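You operate a simulated robot arm through the tools that you are given. There is no shell and no other tool.

The job below is to be done with a simulated robot arm. You get a single attempt, and the scene is never put back.

JOB
Wax the dry patch on the wooden worktop with the pad.
Fine: lay the pad back and close the tin. A coat counts when it lies all over at full strength: go over it till it gets no stronger.

The check looks at the end state, three seconds after you hand in, the way a careful person would. Anything else that was tipped, shoved, dropped, spilled or broken makes it a failure.

ROBOT AND FRAMES
A 6-joint arm with a two-finger parallel gripper, fixed in place. Base frame: the origin is at the foot of the arm, x ahead of it, y to its left, z up. Units: cm, rad, N and s.
With the tool pointing down near the work surface it reaches from about 48 to 88 cm from the base axis. Its first joint turns from -2.007 to 2.007 rad. Payload 4.2 kg.
The TCP is the grasp point between the finger pads, 2.3 cm short of the fingertips. In the tool frame z runs along the fingers and y along their closing line. The gripper opens to 9.4 cm. The fingers are 3.8 cm wide and 1 cm thick; the gripper's body (5.4 by 9.6 cm) begins 3.9 cm behind the TCP.
Orientation is told as [roll, pitch, yaw] about the base's x, y, z axes, in that order, counted from this pose: with the fingers straight down and closing along the base's y, the tool's x points along the base's -x, its y along +y and its z along -z.

CONTROLS
- The arm moves only by the tool send_rows. Its argument "series" is a list of rows, each an object (a shift or turn left out is 0, a gripper value left out holds the last) with "slide": the shift along the tool's x, y, z in units of 100 mm (1.0 is 100 mm), a list of three; "angular": the turn, a rotation vector about the tool's x, y, z in units of 45 degrees (1.0 is 45 degrees), a list of three; "claw": the finger opening in cm, from 0 to 9.4. In form: [{"slide": [x, y, z], "angular": [ax, ay, az], "claw": claw}, ...]. A call has 1 to 20 rows; each row is the pose to reach, as a shift and turn from the pose commanded when the call began, along the tool's axes at that moment. A call with a number of a shift or a turn outside -1 to 1 is refused whole. Each row takes 0.2 s and may step no farther than 5 cm and 0.15 rad from the row before; otherwise, or with a gripper value out of range, the whole call is refused. A pose out of reach is approached as far as the arm can. The call stops where the force on the tool passes 40 N (or 10 N more than at its start, if that is more) or the arm is blocked; 0.2 s more then pass. The fingers move at their own pace (about 10.8 cm/s each) and stop on an object; they squeeze with about 30 N. The grip force told is the motor's: it shows also when the fingers shut on nothing. Time passes only in rows, and 0.2 s behind the last, so rows that repeat a pose let the fingers close. The reply holds the time, the measured pose of the TCP, the force on the tool along the base axes, the opening and the grip force, in the units named above and with some noise, with the torque about the TCP (base axes, N m) and any sound that the robot's microphone picked up.
- Cameras (640 x 400 px; columns grow to the right, rows downward): "scene" is fixed at [21.89, -65.16, 161.38]; the picture's right is [0.69, -0.72, 0.00], its down [-0.61, -0.59, -0.53] and it looks along [0.39, 0.37, -0.85] (base axes); focal length 364 px, centre (320, 200). "wrist" rides on the gripper at [8.6, 1.6, -7.5] in the tool frame; the picture's right is [-0.18, 0.98, 0.00], its down [-0.58, -0.11, -0.81] and it looks along [-0.79, -0.15, 0.59] (tool axes); focal length 243 px, centre (320, 200). There is no depth. A picture from a camera that has moved, and an enlarged one, comes with that camera's place and axes in the base frame and with its lens.
- camera(camera): a new picture of that camera. No time passes.
- raise_lower(by): slides the trunk up (or, below 0, down) by that many cm; the arm rides with it, the base frame stays. It gives what a move gives, with no picture.
- close_up(camera, box): a new picture of the part [left, top, right, bottom] of that camera's present view, enlarged. No time passes.
- sign_off(): hands the job in; it is judged then, once.

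Nothing tells you positions but the pictures and the camera data. Unless the task says otherwise, let go and move clear before handing in.

The tools are called after "Request:" as name(argument=value, ...) on one line, values as JSON. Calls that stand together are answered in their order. send_rows: Moves the arm, as the interface text tells. Its arguments: {"type":"object","properties":{"series":{"type":"array","items":{"type":"object","properties":{"slide":{"type":"array","items":{"type":"number"}},"angular":{"type":"array","items":{"type":"number"}},"claw":{"type":"number"}}}}},"required":["series"]} The other tools are called the same way: raise_lower (by) slides the trunk up or down; camera (camera) takes a picture; close_up (camera, box) takes an enlarged picture of a part of a camera's view; sign_off () hands the job in.

At the start:

```text
time: 0.0
ee_pos: [34.85, -36.21, 122.69]
tool_rot: [0.0, -0.001, 0.0]
ft_force: [-0.2, 0.6, -0.2]
ft_torque: [0.01, -0.02, 0.03]
width: 9.39
grip_force: 0.0
trunk travel left (down, up): [-72.5, 26.5]
```

scene: 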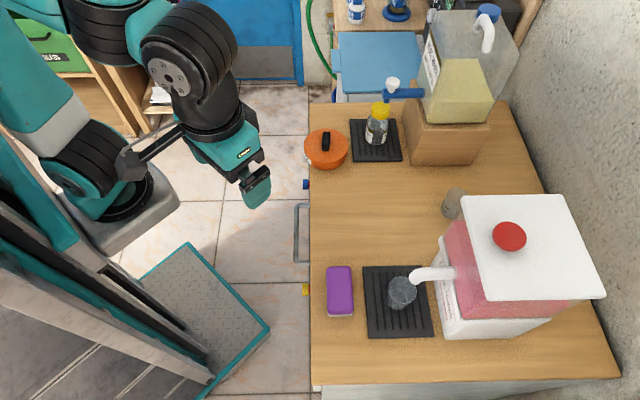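
wrist: 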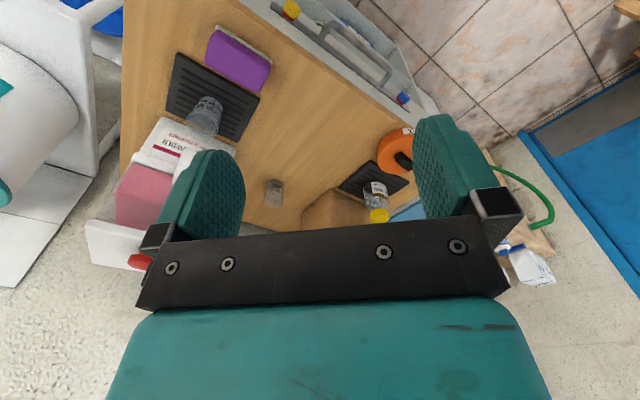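

I see a wooden worktop with a purple block (perhaps the pad), an orange round tin with a black knob, drip trays, dispensers and a bottle. I'll look closer at all of it before moving.

Request:
close_up(camera="scene", box=[290, 90, 420, 180])

Request:
close_up(camera="scene", box=[300, 240, 460, 350])

Request:
close_up(camera="scene", box=[300, 150, 480, 270])

Request:
close_up(camera="scene", box=[300, 0, 560, 180])

Request:
close_up(camera="wrist", box=[120, 0, 460, 240])

```text
4.44 times, centred on (355, 135) of scene
camera zoom: at [21.89, -65.16, 161.38], right [0.69, -0.72, 0.0], down [-0.61, -0.59, -0.53], along [0.39, 0.37, -0.85], focal length 1619 px, centre (164, 489)
```

zoom: 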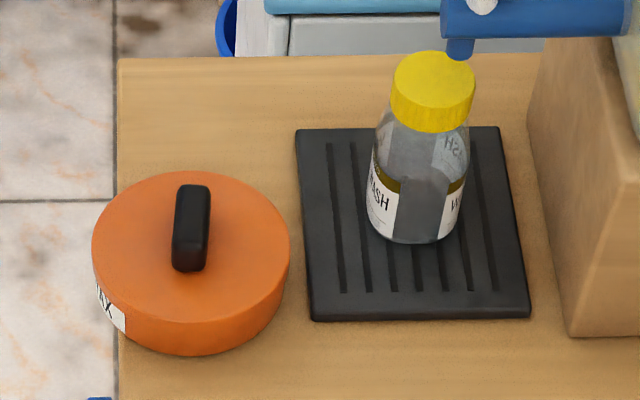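

```text
3.64 times, centred on (380, 295) of scene
camera zoom: at [21.89, -65.16, 161.38], right [0.69, -0.72, 0.0], down [-0.61, -0.59, -0.53], along [0.39, 0.37, -0.85], focal length 1325 px, centre (102, -146)
```

zoom: 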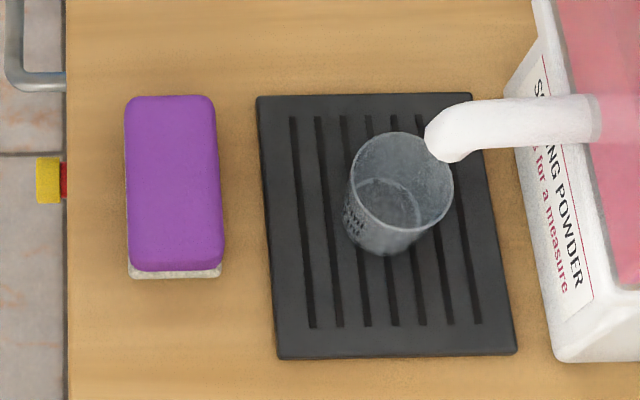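

```text
3.33 times, centred on (390, 210) of scene
camera zoom: at [21.89, -65.16, 161.38], right [0.69, -0.72, 0.0], down [-0.61, -0.59, -0.53], along [0.39, 0.37, -0.85], focal length 1214 px, centre (87, 167)
```

zoom: 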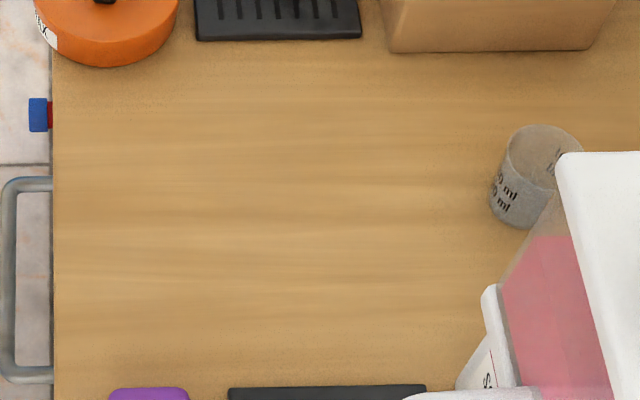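

```text
2.22 times, centred on (430, 90) of scene
camera zoom: at [21.89, -65.16, 161.38], right [0.69, -0.72, 0.0], down [-0.61, -0.59, -0.53], along [0.39, 0.37, -0.85], focal length 810 px, centre (76, 444)
```

zoom: 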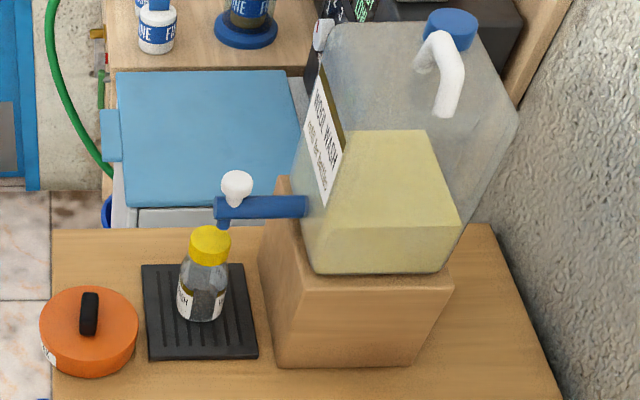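

```text
1.67 times, centred on (290, 120) of wrist
camera zoom: at [26.36, -34.63, 130.08], right [0.18, 0.98, 0.0], down [0.58, -0.11, 0.81], along [0.79, -0.15, -0.59], focal length 404 px, centre (370, 333)
```

zoom: 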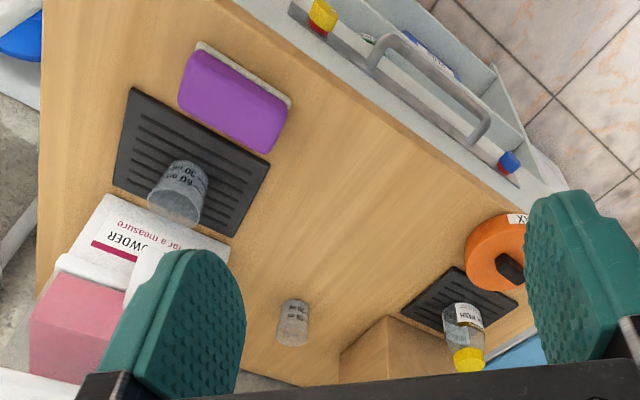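

The tin reads "WAX" and has a black-handled lid. The pad is the purple block with a pale underside, and the worktop is around z≈85 with its edge at 45°. I still need to find the dry patch, so I'm zooming in on the bare wood.

Request:
close_up(camera="scene", box=[305, 160, 385, 210])

Request:
close_up(camera="scene", box=[375, 160, 455, 210])

Request:
close_up(camera="scene", box=[305, 205, 385, 255])

Request:
close_up(camera="scene", box=[375, 205, 455, 255])

Request:
close_up(camera="scene", box=[300, 300, 460, 400])

Request:
close_up(camera="scene", box=[460, 300, 620, 400])

Request:
close_up(camera="scene", box=[440, 100, 560, 200])

```text
8.00 times, centred on (345, 185) of scene
camera zoom: at [21.89, -65.16, 161.38], right [0.69, -0.72, 0.0], down [-0.61, -0.59, -0.53], along [0.39, 0.37, -0.85], focal length 2914 px, centre (120, 320)
```

zoom: 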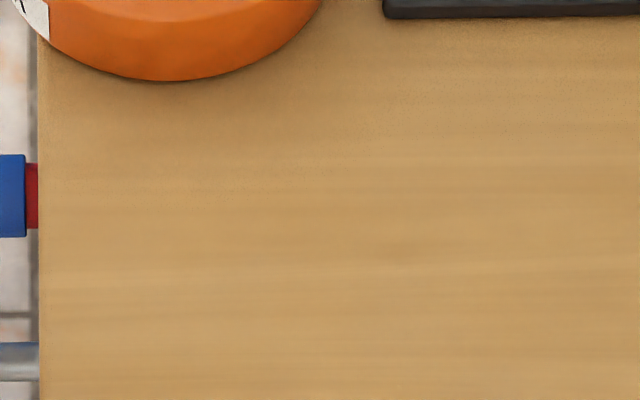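

```text
8.00 times, centred on (415, 185) of scene
camera zoom: at [21.89, -65.16, 161.38], right [0.69, -0.72, 0.0], down [-0.61, -0.59, -0.53], along [0.39, 0.37, -0.85], focal length 2914 px, centre (-440, 320)
```

zoom: 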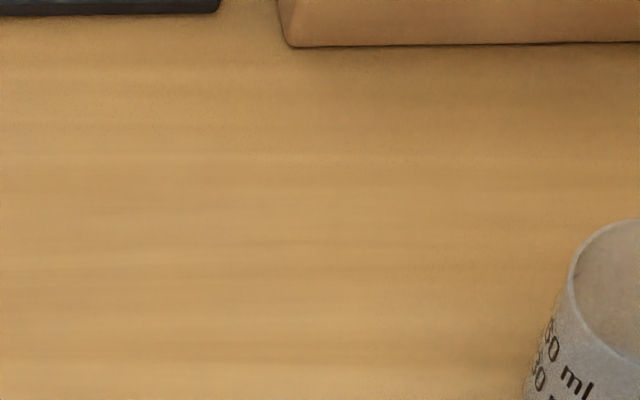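

```text
8.00 times, centred on (345, 230) of scene
camera zoom: at [21.89, -65.16, 161.38], right [0.69, -0.72, 0.0], down [-0.61, -0.59, -0.53], along [0.39, 0.37, -0.85], focal length 2914 px, centre (120, -40)
```

zoom: 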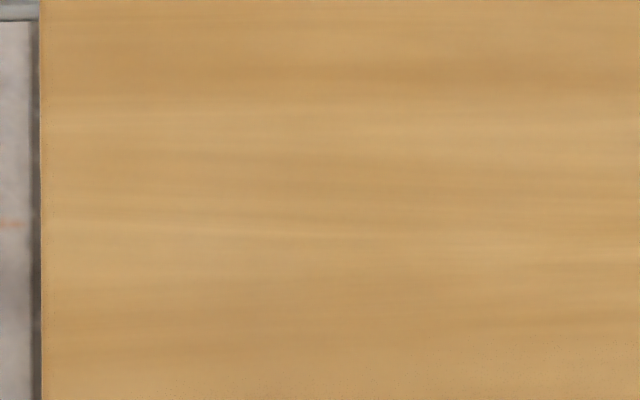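

```text
8.00 times, centred on (415, 230) of scene
camera zoom: at [21.89, -65.16, 161.38], right [0.69, -0.72, 0.0], down [-0.61, -0.59, -0.53], along [0.39, 0.37, -0.85], focal length 2914 px, centre (-440, -40)
```

zoom: 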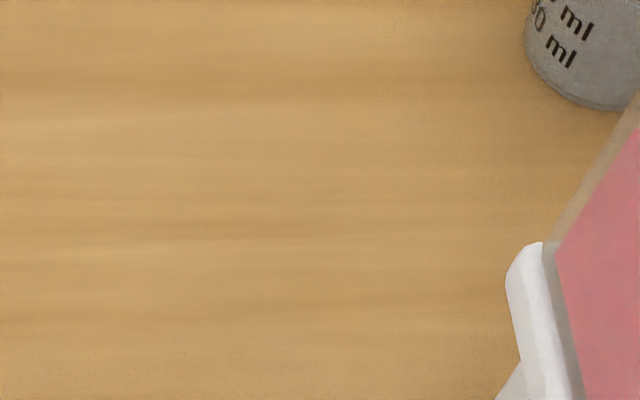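

```text
4.00 times, centred on (380, 350) of scene
camera zoom: at [21.89, -65.16, 161.38], right [0.69, -0.72, 0.0], down [-0.61, -0.59, -0.53], along [0.39, 0.37, -0.85], focal length 1457 px, centre (80, -400)
```

zoom: 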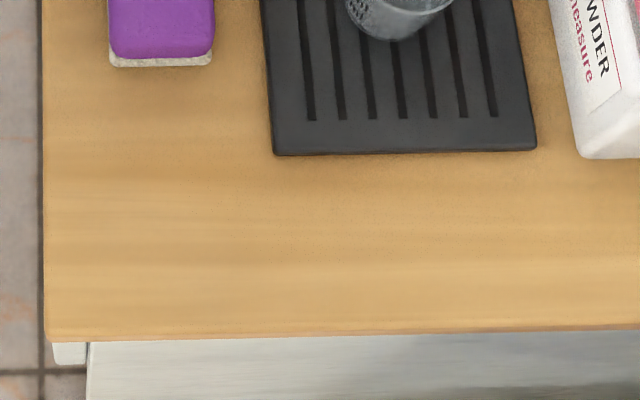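

```text
4.00 times, centred on (540, 350) of scene
camera zoom: at [21.89, -65.16, 161.38], right [0.69, -0.72, 0.0], down [-0.61, -0.59, -0.53], along [0.39, 0.37, -0.85], focal length 1457 px, centre (-560, -400)
```

zoom: 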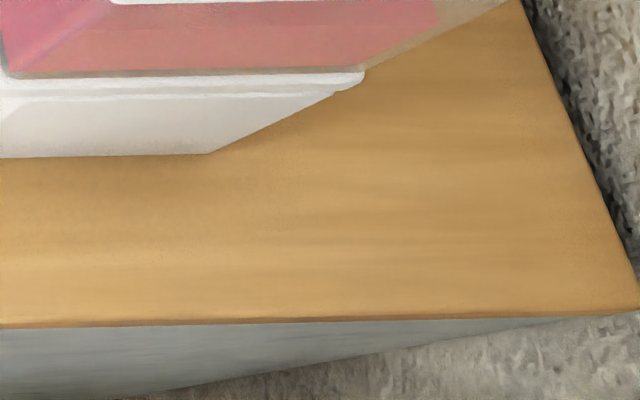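

```text
4.00 times, centred on (500, 150) of scene
camera zoom: at [21.89, -65.16, 161.38], right [0.69, -0.72, 0.0], down [-0.61, -0.59, -0.53], along [0.39, 0.37, -0.85], focal length 1457 px, centre (-400, 400)
```

zoom: 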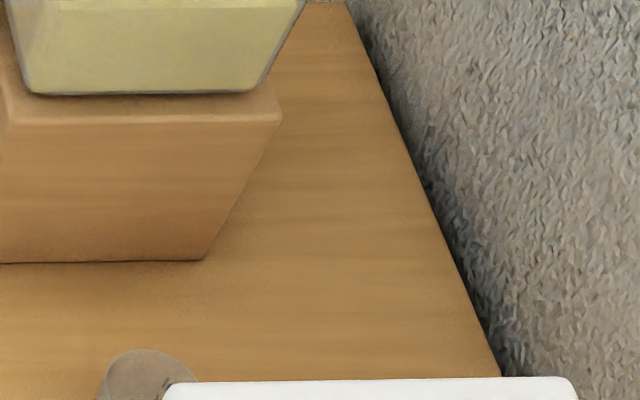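

The patch isn't visible from here. The worktop is around z≈85, with its near edge running 45° about 60 cm from the base. I'll turn the wrist 45° so the wrist camera looks along the worktop.

Request:
send_rows(series=[{"slide": [-0.02, -0.1, 0], "angular": [0, 0, -0.125]}, {"slide": [-0.05, -0.25, 0], "angular": [0, 0, -0.25]}, {"slide": [-0.08, -0.4, 0], "angular": [0, 0, -0.375]}, {"slide": [-0.1, -0.5, 0], "angular": [0, 0, -0.5]}, {"slide": [-0.12, -0.6, 0], "angular": [0, 0, -0.625]}, {"slide": [-0.15, -0.75, 0], "angular": [0, 0, -0.75]}, {"slide": [-0.18, -0.9, 0], "angular": [0, 0, -0.875]}, {"slide": [-0.2, -1.0, 0], "angular": [0, 0, -1.0]}, {"slide": [-0.2, -1.0, 0], "angular": [0, 0, -1.0]}])

Request:
camera(camera="wrist")

Request:
camera(camera="scene")

```text
time: 2.0
ee_pos: [36.74, -46.23, 122.75]
tool_rot: [0.001, 0.0, 0.788]
ft_force: [-0.7, 0.1, -0.4]
ft_torque: [-0.02, 0.0, 0.03]
width: 9.42
grip_force: 0.0
trunk travel left (down, up): [-72.5, 26.5]
```

```text
taken
camera wrist: at [29.71, -51.2, 130.15], right [-0.57, 0.82, 0.0], down [0.49, 0.33, 0.81], along [0.66, 0.46, -0.59], focal length 243 px, centre (320, 200)
```

wrist: 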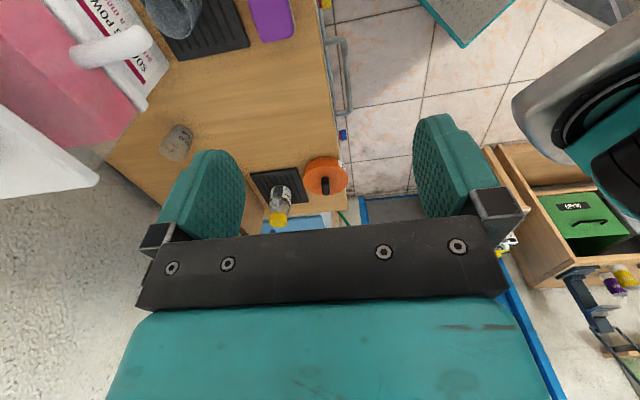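

```text
taken
```

scene: 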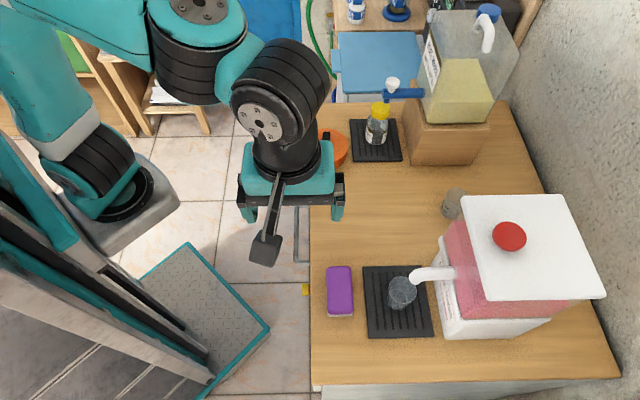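

The wrist camera now looks along the worktop (upside down). I'll zoom into the bare wood from this side.

Request:
close_up(camera="wrist", box=[130, 20, 370, 170])

Request:
close_up(camera="wrist", box=[220, 60, 348, 140])

Request:
close_up(camera="wrist", box=[240, 140, 370, 230])

```text
2.67 times, centred on (250, 95) of wrist
camera zoom: at [29.71, -51.2, 130.15], right [-0.57, 0.82, 0.0], down [0.49, 0.33, 0.81], along [0.66, 0.46, -0.59], focal length 647 px, centre (507, 480)
```

zoom: 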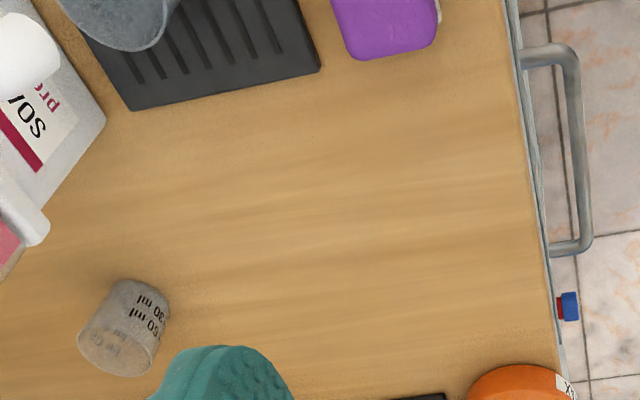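

```text
5.00 times, centred on (284, 100) of wrist
camera zoom: at [29.71, -51.2, 130.15], right [-0.57, 0.82, 0.0], down [0.49, 0.33, 0.81], along [0.66, 0.46, -0.59], focal length 1213 px, centre (500, 700)
```

zoom: 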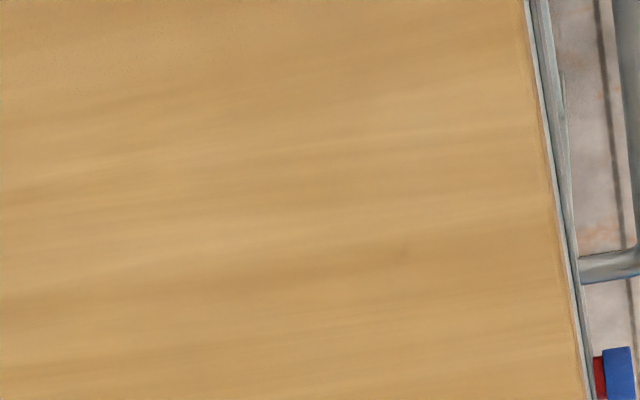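

```text
4.44 times, centred on (305, 185) of wrist
camera zoom: at [29.71, -51.2, 130.15], right [-0.57, 0.82, 0.0], down [0.49, 0.33, 0.81], along [0.66, 0.46, -0.59], focal length 1078 px, centre (387, 267)
```

zoom: 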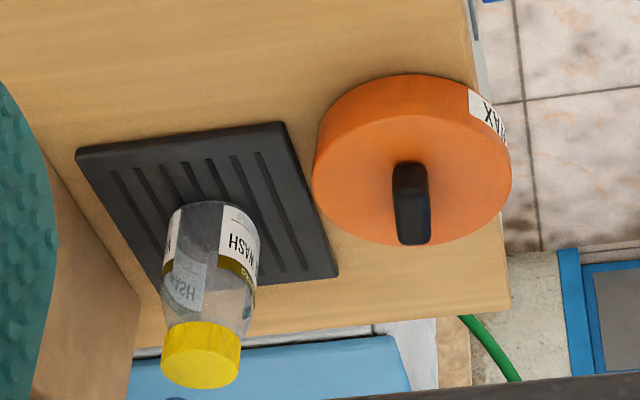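

The patch is still subtle. I'll come down 15 cm for a closer, more grazing look.

Request:
send_rows(series=[{"slide": [0, 0, 0.25]}, {"slide": [0, 0, 0.5]}, {"slide": [0, 0, 0.75]}, {"slide": [0.1, 0, 1.0]}, {"slide": [0.2, 0, 1.0]}, {"slide": [0.2, 0, 1.0]}])

Request:
send_rows(series=[{"slide": [0, -0.2, 0.2]}, {"slide": [0, -0.4, 0.4]}, {"slide": [0, -0.6, 0.6]}, {"slide": [0, -0.6, 0.6]}])

Request:
camera(camera="wrist")

Request:
close_up(camera="wrist", box=[200, 0, 440, 150])

```text
time: 3.4
ee_pos: [35.44, -47.55, 112.99]
tool_rot: [-0.001, -0.002, 0.785]
ft_force: [-0.2, -0.6, 0.0]
ft_torque: [-0.01, 0.01, 0.01]
width: 9.4
grip_force: 0.0
trunk travel left (down, up): [-72.5, 26.5]
```

```text
time: 4.4
ee_pos: [39.48, -52.06, 106.71]
tool_rot: [0.001, 0.001, 0.785]
ft_force: [-0.6, 0.8, 0.0]
ft_torque: [0.0, 0.02, -0.02]
width: 9.37
grip_force: 0.0
trunk travel left (down, up): [-72.5, 26.5]
```

```text
taken
camera wrist: at [32.41, -57.0, 114.2], right [-0.56, 0.83, 0.0], down [0.49, 0.33, 0.81], along [0.67, 0.46, -0.59], focal length 243 px, centre (320, 200)
```

wrist: 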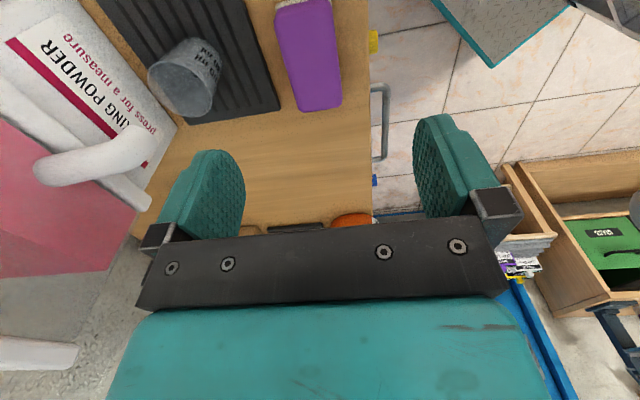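

```text
2.67 times, centred on (320, 75) of wrist
camera zoom: at [32.41, -57.0, 114.2], right [-0.56, 0.83, 0.0], down [0.49, 0.33, 0.81], along [0.67, 0.46, -0.59], focal length 647 px, centre (320, 533)
```

zoom: 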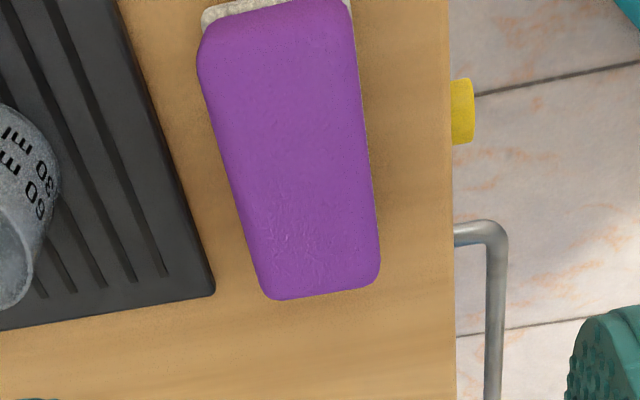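

The pad and tray are clear here. Next I'll check the wood between the pad and the tin.

Request:
close_up(camera="wrist", box=[220, 100, 400, 212])

Request:
close_up(camera="scene", box=[300, 160, 460, 260])

Request:
camera(camera="scene")

```text
3.56 times, centred on (310, 156) of wrist
camera zoom: at [32.41, -57.0, 114.2], right [-0.56, 0.83, 0.0], down [0.49, 0.33, 0.81], along [0.67, 0.46, -0.59], focal length 863 px, centre (356, 356)
```

zoom: 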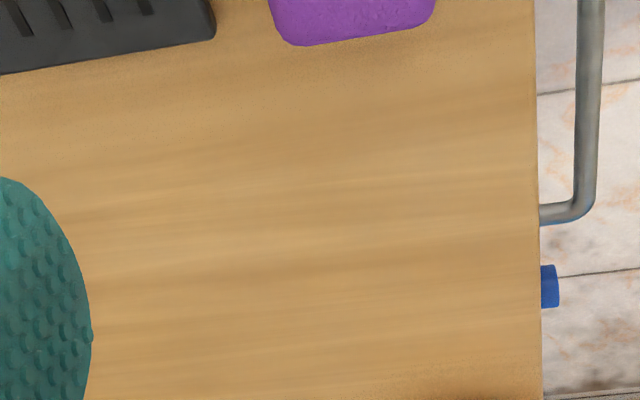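

```text
4.00 times, centred on (380, 210) of scene
camera zoom: at [21.89, -65.16, 161.38], right [0.69, -0.72, 0.0], down [-0.61, -0.59, -0.53], along [0.39, 0.37, -0.85], focal length 1457 px, centre (80, 160)
```

zoom: 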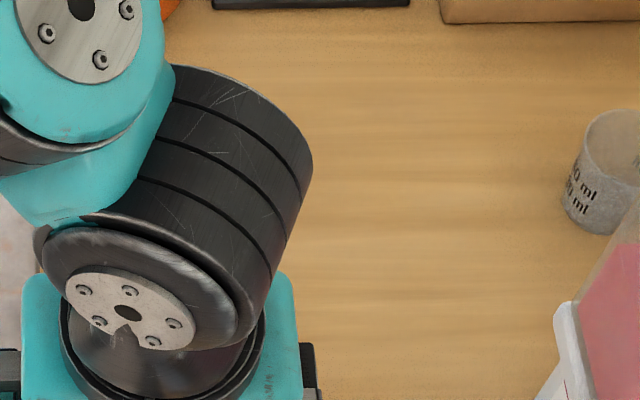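

```text
taken
```

scene: 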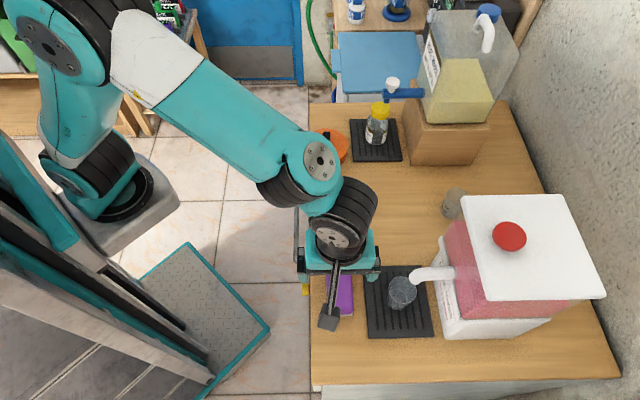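

I'm looking for the exact patch edge with stronger zooms from this viewpoint.

Request:
close_up(camera="wrist", box=[290, 100, 380, 156])

Request:
close_up(camera="wrist", box=[290, 150, 380, 206])

Request:
close_up(camera="wrist", box=[210, 105, 300, 161])

Request:
close_up(camera="wrist", box=[235, 155, 325, 211])

Request:
close_up(camera="scene", box=[380, 165, 444, 205])

Request:
close_up(camera="scene", box=[380, 205, 444, 245])

```text
7.11 times, centred on (335, 128) of wrist
camera zoom: at [32.41, -57.0, 114.2], right [-0.56, 0.83, 0.0], down [0.49, 0.33, 0.81], along [0.67, 0.46, -0.59], focal length 1725 px, centre (213, 712)
```

zoom: 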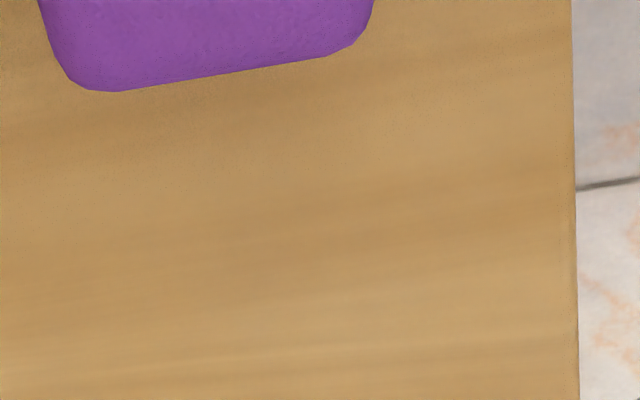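

```text
7.11 times, centred on (335, 178) of wrist
camera zoom: at [32.41, -57.0, 114.2], right [-0.56, 0.83, 0.0], down [0.49, 0.33, 0.81], along [0.67, 0.46, -0.59], focal length 1725 px, centre (213, 356)
```

zoom: 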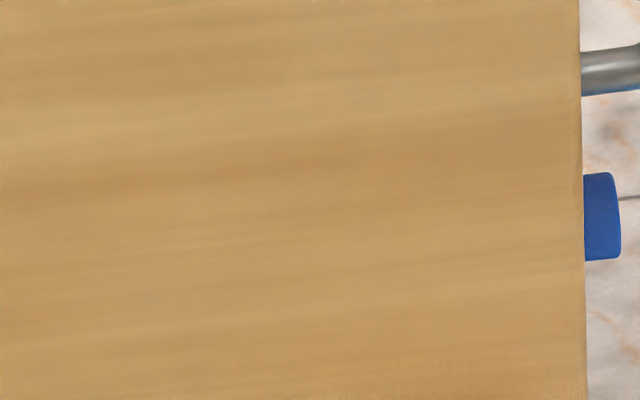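

```text
7.11 times, centred on (255, 133) of wrist
camera zoom: at [32.41, -57.0, 114.2], right [-0.56, 0.83, 0.0], down [0.49, 0.33, 0.81], along [0.67, 0.46, -0.59], focal length 1725 px, centre (782, 676)
```

zoom: 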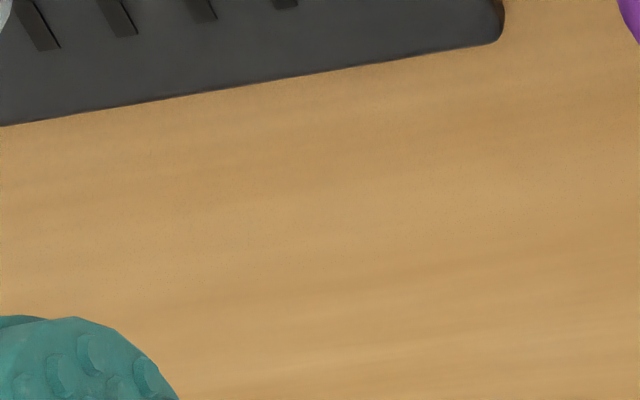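

```text
7.11 times, centred on (280, 183) of wrist
camera zoom: at [32.41, -57.0, 114.2], right [-0.56, 0.83, 0.0], down [0.49, 0.33, 0.81], along [0.67, 0.46, -0.59], focal length 1725 px, centre (604, 321)
```

zoom: 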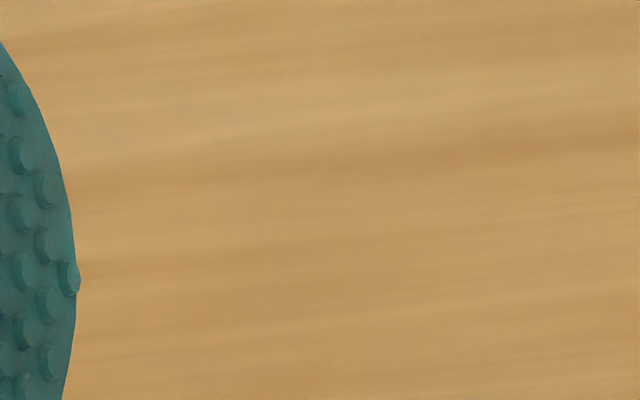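

```text
10.00 times, centred on (412, 185) of scene
camera zoom: at [21.89, -65.16, 161.38], right [0.69, -0.72, 0.0], down [-0.61, -0.59, -0.53], along [0.39, 0.37, -0.85], focal length 3643 px, centre (-600, 350)
```

zoom: 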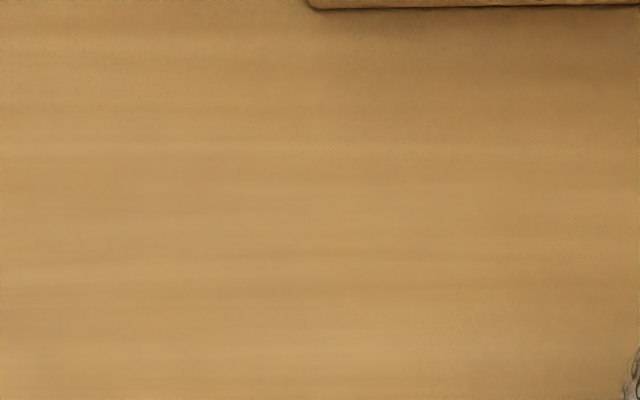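

```text
10.00 times, centred on (412, 225) of scene
camera zoom: at [21.89, -65.16, 161.38], right [0.69, -0.72, 0.0], down [-0.61, -0.59, -0.53], along [0.39, 0.37, -0.85], focal length 3643 px, centre (-600, -50)
```

zoom: 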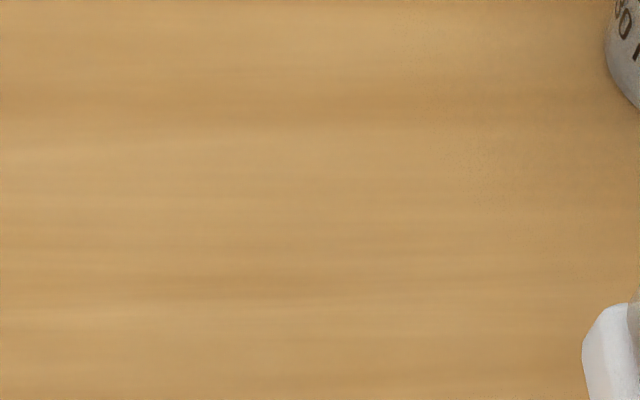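

No distinct edge shows yet; the bare central area looks just slightly paler. It should stand out once some wax is on. Next I'll move along the worktop to inspect the tin and its lid.

Request:
send_rows(series=[{"slide": [-0.3, 0, 0]}, {"slide": [-0.6, 0, 0]}, {"slide": [-0.9, 0, 0]}, {"slide": [-1.0, 0, 0]}, {"slide": [-1.0, 0, 0]}])

Request:
camera(camera="wrist")

Request:
close_up(camera="wrist", box=[230, 90, 430, 215])

Request:
close_up(camera="wrist", box=[200, 0, 400, 125])

```text
time: 5.6
ee_pos: [46.89, -44.75, 106.59]
tool_rot: [0.001, 0.0, 0.786]
ft_force: [-0.4, 0.6, 0.1]
ft_torque: [-0.01, 0.02, 0.0]
width: 9.41
grip_force: 0.0
trunk travel left (down, up): [-72.5, 26.5]
```

```text
taken
camera wrist: at [39.72, -49.72, 113.98], right [-0.56, 0.83, 0.0], down [0.49, 0.33, 0.81], along [0.67, 0.46, -0.59], focal length 243 px, centre (320, 200)
```

wrist: 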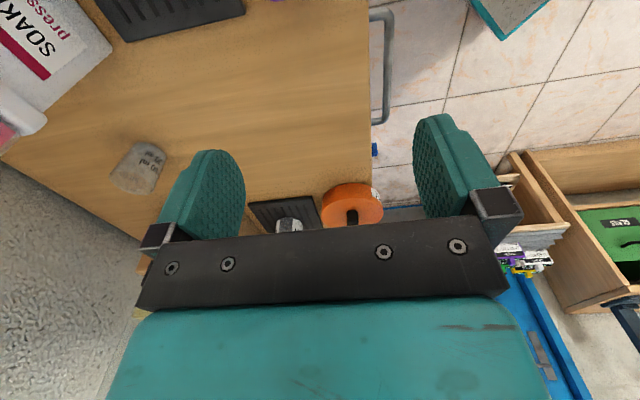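

```text
3.20 times, centred on (330, 152) of wrist
camera zoom: at [39.72, -49.72, 113.98], right [-0.56, 0.83, 0.0], down [0.49, 0.33, 0.81], along [0.67, 0.46, -0.59], focal length 776 px, centre (288, 352)
```

zoom: 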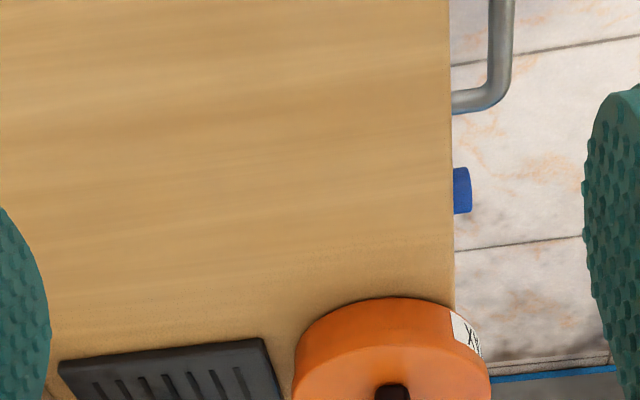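

```text
3.20 times, centred on (300, 62) of wrist
camera zoom: at [39.72, -49.72, 113.98], right [-0.56, 0.83, 0.0], down [0.49, 0.33, 0.81], along [0.67, 0.46, -0.59], focal length 776 px, centre (384, 640)
```

zoom: 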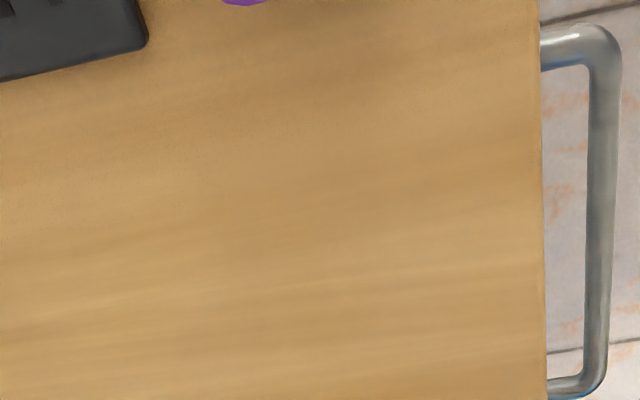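

The tin's lid has a dark handle bar pointing along the edge direction. I'll go up and nearer for a better angle on the handle.

Request:
send_rows(series=[{"slide": [-0.3, 0, -0.2]}, {"slide": [-0.6, 0, -0.4]}, {"slide": [-0.9, 0, -0.5]}, {"slide": [-1.0, 0, -0.54]}, {"slide": [-1.0, 0, -0.54]}])

Request:
camera(camera="wrist")

Request:
close_up(camera="wrist", box=[280, 110, 408, 190])

Request:
close_up(camera="wrist", box=[160, 0, 400, 150])

```text
time: 6.8
ee_pos: [54.0, -37.48, 112.09]
tool_rot: [0.0, 0.001, 0.785]
ft_force: [-0.3, 0.7, 0.9]
ft_torque: [0.04, 0.01, -0.01]
width: 9.39
grip_force: 0.0
trunk travel left (down, up): [-72.5, 26.5]
```

```text
taken
camera wrist: at [46.86, -42.54, 119.58], right [-0.56, 0.83, 0.0], down [0.49, 0.33, 0.81], along [0.67, 0.46, -0.59], focal length 243 px, centre (320, 200)
```

wrist: 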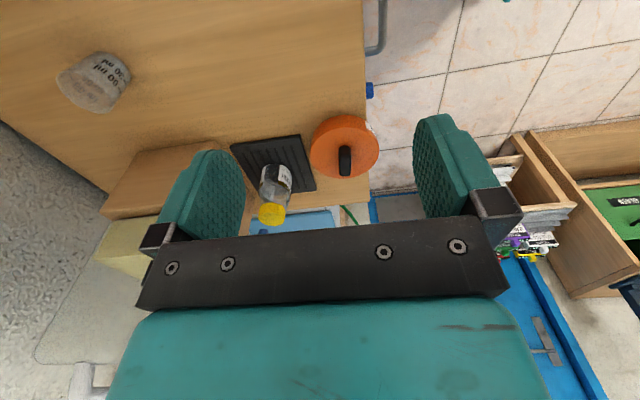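

```text
5.00 times, centred on (344, 150) of wrist
camera zoom: at [46.86, -42.54, 119.58], right [-0.56, 0.83, 0.0], down [0.49, 0.33, 0.81], along [0.67, 0.46, -0.59], focal length 1213 px, centre (200, 450)
```

zoom: 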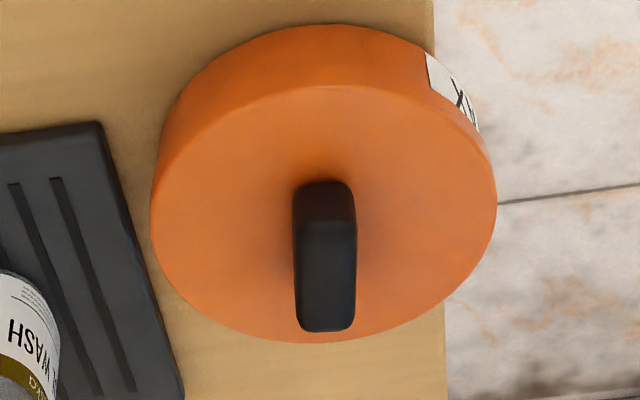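

```text
2.67 times, centred on (280, 75) of wrist
camera zoom: at [46.86, -42.54, 119.58], right [-0.56, 0.83, 0.0], down [0.49, 0.33, 0.81], along [0.67, 0.46, -0.59], focal length 647 px, centre (427, 533)
```

zoom: 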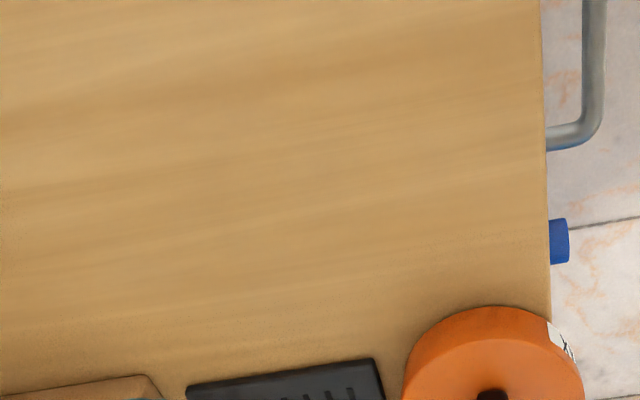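

The handle's centre is about (68.5, -22.7), with the lid top near z≈89.4 and the handle top near 91. I'll move above it and come down in stages.

Request:
send_rows(series=[{"slide": [-0.3, 0, 0]}, {"slide": [-0.6, 0, 0]}, {"slide": [-0.9, 0.01, 0]}, {"slide": [-1.0, 0.02, 0]}, {"slide": [-1.0, 0.02, 0]}])

Request:
send_rows(series=[{"slide": [-0.3, 0, 0.1]}, {"slide": [-0.6, 0, 0.3]}, {"slide": [-0.9, 0, 0.6]}, {"slide": [-1.0, 0, 0.9], "claw": 6}, {"slide": [-1.0, 0, 1.0], "claw": 6}, {"slide": [-1.0, 0, 1.0], "claw": 6}])

Request:
camera(camera="wrist")

Request:
camera(camera="scene")

Request:
close_up(camera="scene", box=[260, 60, 420, 160])

```text
time: 8.0
ee_pos: [60.9, -30.41, 112.25]
tool_rot: [0.001, 0.001, 0.785]
ft_force: [0.0, -0.6, 0.9]
ft_torque: [0.01, 0.03, 0.02]
width: 9.38
grip_force: 0.1
trunk travel left (down, up): [-72.5, 26.5]
```

```text
time: 9.4
ee_pos: [67.74, -23.43, 101.94]
tool_rot: [0.002, 0.001, 0.785]
ft_force: [0.1, -0.5, -0.1]
ft_torque: [0.01, -0.02, -0.01]
width: 6.0
grip_force: 0.1
trunk travel left (down, up): [-72.5, 26.5]
```

```text
taken
camera wrist: at [60.65, -28.43, 109.45], right [-0.56, 0.83, 0.0], down [0.49, 0.33, 0.81], along [0.67, 0.46, -0.59], focal length 243 px, centre (320, 200)
```

wrist: 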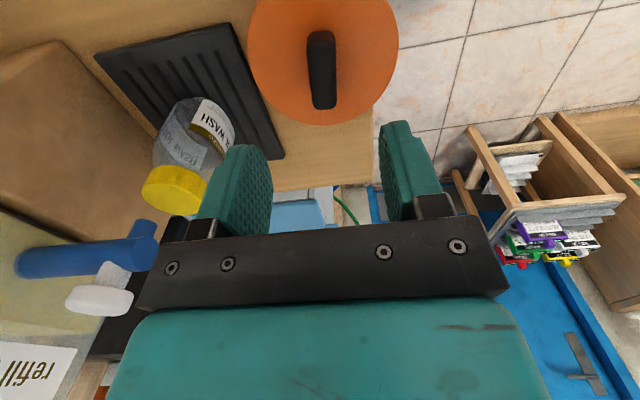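

```text
taken
```

scene: 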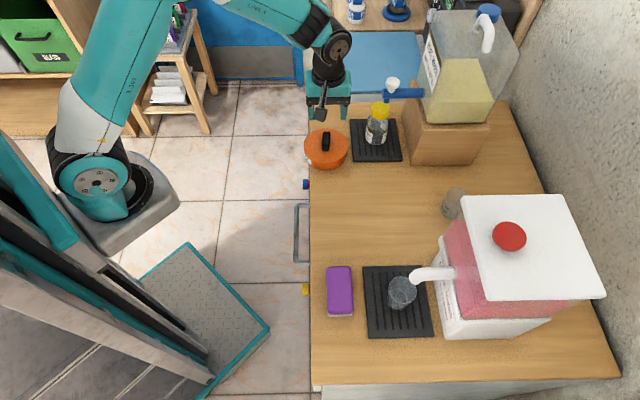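

```text
4.00 times, centred on (340, 110) of scene
camera zoom: at [21.89, -65.16, 161.38], right [0.69, -0.72, 0.0], down [-0.61, -0.59, -0.53], along [0.39, 0.37, -0.85], focal length 1457 px, centre (240, 560)
```

zoom: 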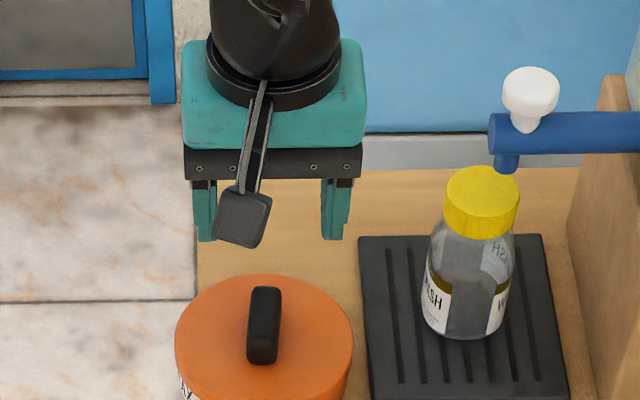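

The wrist view suggests the handle sits almost directly under the TCP. I'll zoom to confirm the alignment before descending.

Request:
close_up(camera="wrist", box=[240, 0, 400, 130])

```text
3.08 times, centred on (320, 65) of wrist
camera zoom: at [60.65, -28.43, 109.45], right [-0.56, 0.83, 0.0], down [0.49, 0.33, 0.81], along [0.67, 0.46, -0.59], focal length 746 px, centre (320, 615)
```

zoom: 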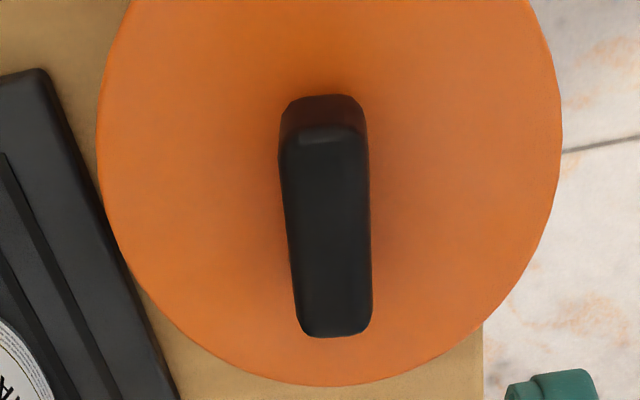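

The alignment is within about 7 mm. I'll shift slightly and descend around the handle in small steps.

Request:
send_rows(series=[{"slide": [-0.07, 0.01, 0.1]}, {"slide": [-0.07, 0.01, 0.4]}, {"slide": [-0.07, 0.01, 0.6]}, {"slide": [-0.07, 0.01, 0.75]}, {"slide": [-0.07, 0.01, 0.85]}, {"slide": [-0.07, 0.01, 0.92]}, {"slide": [-0.07, 0.01, 0.92]}])

Request:
close_up(camera="scene", box=[280, 100, 376, 160])

Request:
camera(camera="wrist")

```text
time: 11.0
ee_pos: [68.11, -22.89, 93.01]
tool_rot: [0.001, 0.0, 0.785]
ft_force: [0.3, -0.6, -0.6]
ft_torque: [0.02, -0.03, -0.02]
width: 6.01
grip_force: 0.0
trunk travel left (down, up): [-72.5, 26.5]
```

```text
6.67 times, centred on (328, 130) of scene
camera zoom: at [21.89, -65.16, 161.38], right [0.69, -0.72, 0.0], down [-0.61, -0.59, -0.53], along [0.39, 0.37, -0.85], focal length 2429 px, centre (267, 667)
```

zoom: 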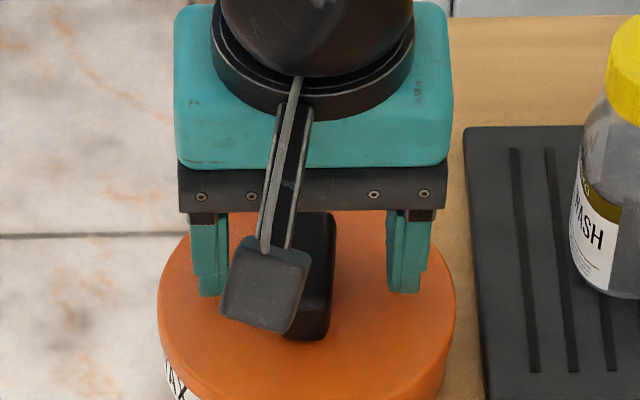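

```text
taken
camera wrist: at [61.03, -27.88, 100.38], right [-0.56, 0.83, 0.0], down [0.49, 0.33, 0.81], along [0.67, 0.46, -0.59], focal length 243 px, centre (320, 200)
```

wrist: 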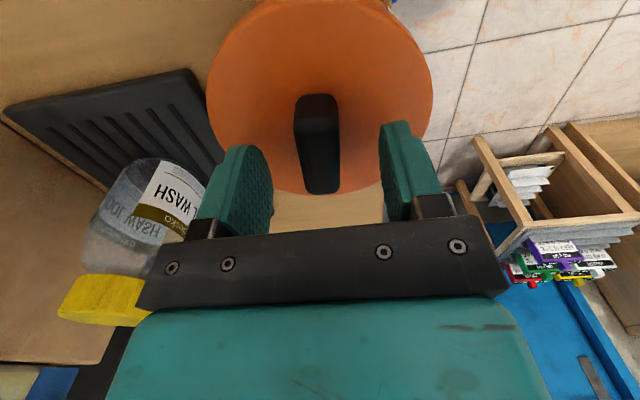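

The fingers straddle the handle with their tips still just above the lid. I'll go down in millimetre steps and watch the force.

Request:
send_rows(series=[{"slide": [0, 0, 0.03]}, {"slide": [0, 0, 0.06]}, {"slide": [0, 0, 0.08]}, {"slide": [0, 0, 0.1]}, {"slide": [0, 0, 0.1]}])

Request:
close_up(camera="scene", box=[280, 100, 376, 160])

```text
time: 12.2
ee_pos: [68.27, -22.85, 92.09]
tool_rot: [-0.001, 0.0, 0.785]
ft_force: [0.5, -0.7, 7.3]
ft_torque: [0.04, 0.06, 0.01]
width: 6.0
grip_force: 0.1
trunk travel left (down, up): [-72.5, 26.5]
```

```text
6.67 times, centred on (328, 130) of scene
camera zoom: at [21.89, -65.16, 161.38], right [0.69, -0.72, 0.0], down [-0.61, -0.59, -0.53], along [0.39, 0.37, -0.85], focal length 2429 px, centre (267, 667)
```

zoom: 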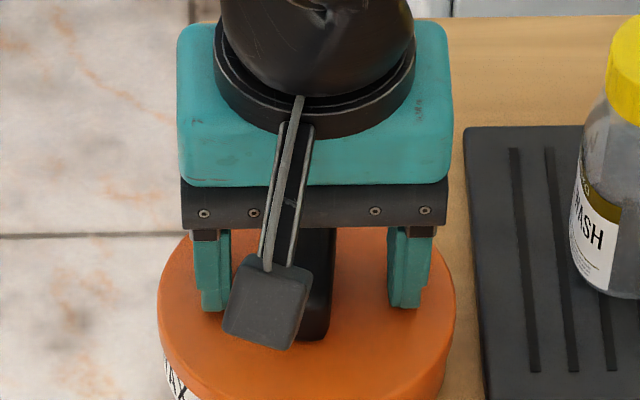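

Light contact (7 N) puts the lid top at z≈89.8. I'll raise 3 mm and close on the handle.

Request:
send_rows(series=[{"slide": [0, 0, -0.03]}, {"slide": [0, 0, -0.03], "claw": 0}, {"slide": [0, 0, -0.03], "claw": 0}, {"slide": [0, 0, -0.03], "claw": 0}, {"slide": [0, 0, -0.03], "claw": 0}])

```text
time: 13.4
ee_pos: [68.21, -22.82, 92.28]
tool_rot: [-0.001, 0.0, 0.785]
ft_force: [0.4, 0.6, -0.3]
ft_torque: [0.0, -0.02, 0.04]
width: 1.9
grip_force: 29.9
trunk travel left (down, up): [-72.5, 26.5]
heard: snap
```

The grip holds at 1.9 cm width, but there was a "snap" sound. I'll look before lifting.

Request:
close_up(camera="scene", box=[280, 100, 376, 160])

Request:
camera(camera="wrist")

Request:
camera(camera="scene")

```text
6.67 times, centred on (328, 130) of scene
camera zoom: at [21.89, -65.16, 161.38], right [0.69, -0.72, 0.0], down [-0.61, -0.59, -0.53], along [0.39, 0.37, -0.85], focal length 2429 px, centre (267, 667)
```

zoom: 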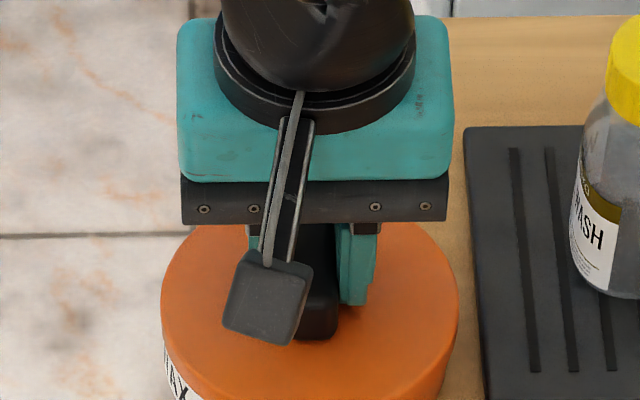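

```text
taken
camera wrist: at [61.12, -27.9, 99.69], right [-0.56, 0.83, 0.0], down [0.49, 0.33, 0.81], along [0.67, 0.46, -0.59], focal length 243 px, centre (320, 200)
```

wrist: 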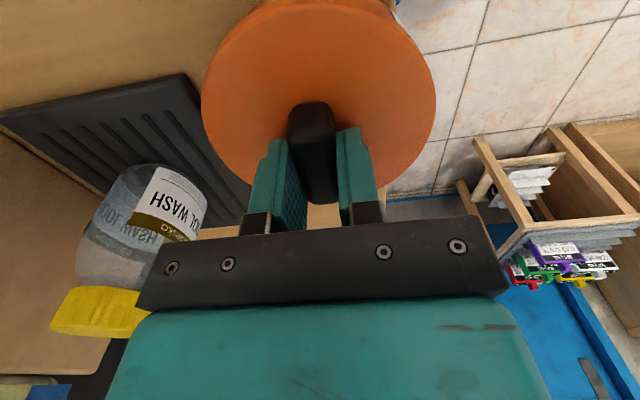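

```text
taken
```

scene: 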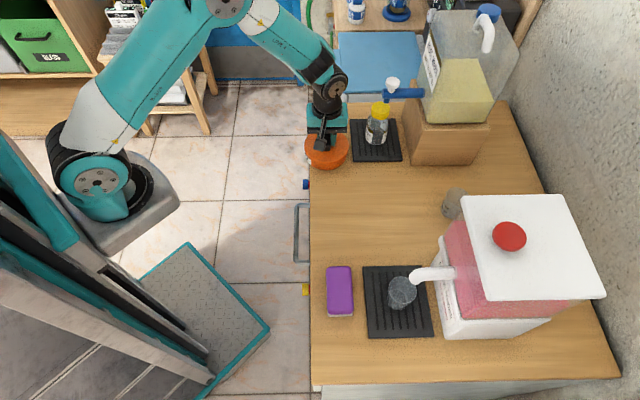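

Everything looks intact and the lid only shifted about a millimetre. I'll lift it slowly.

Request:
send_rows(series=[{"slide": [0, 0, -0.03]}, {"slide": [0, 0, -0.08]}, {"slide": [0, 0, -0.15]}, {"slide": [0, 0, -0.25]}, {"slide": [0, 0, -0.4]}, {"slide": [0, 0, -0.6]}, {"slide": [0, 0, -0.8]}, {"slide": [0, 0, -1.0]}, {"slide": [0, 0, -1.0]}])

Request:
camera(camera="scene")

Request:
close_up(camera="scene", box=[270, 70, 414, 180])

Request:
camera(camera="wrist")

```text
time: 15.4
ee_pos: [68.43, -23.07, 102.03]
tool_rot: [0.001, -0.001, 0.785]
ft_force: [-0.8, 0.0, -0.4]
ft_torque: [0.04, 0.01, -0.01]
width: 1.9
grip_force: 30.1
trunk travel left (down, up): [-72.5, 26.5]
```

```text
taken
```

scene: 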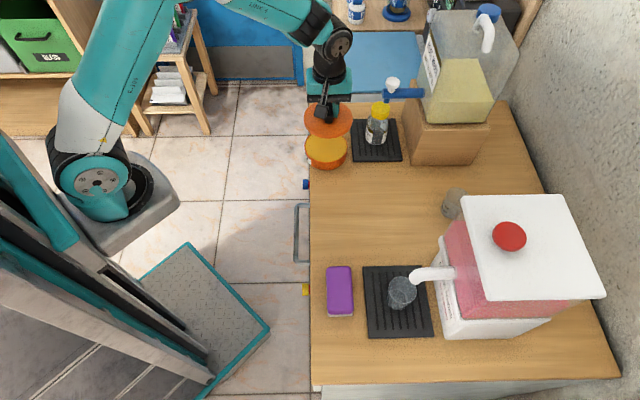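

```text
3.64 times, centred on (342, 125) of scene
camera zoom: at [21.89, -65.16, 161.38], right [0.69, -0.72, 0.0], down [-0.61, -0.59, -0.53], along [0.39, 0.37, -0.85], focal length 1325 px, centre (240, 473)
```

zoom: 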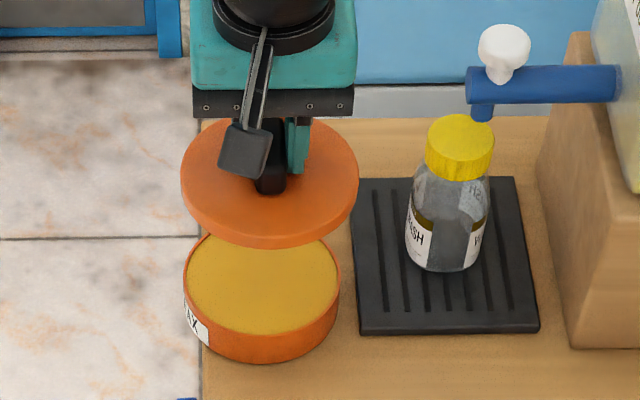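

```text
taken
camera wrist: at [61.28, -28.09, 109.52], right [-0.56, 0.83, 0.0], down [0.49, 0.33, 0.81], along [0.67, 0.46, -0.59], focal length 243 px, centre (320, 200)
```

wrist: 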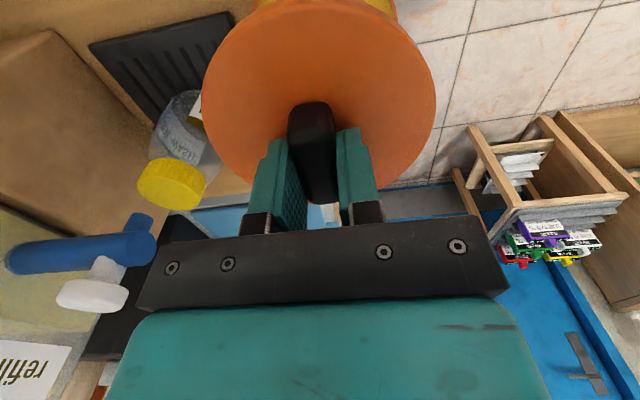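

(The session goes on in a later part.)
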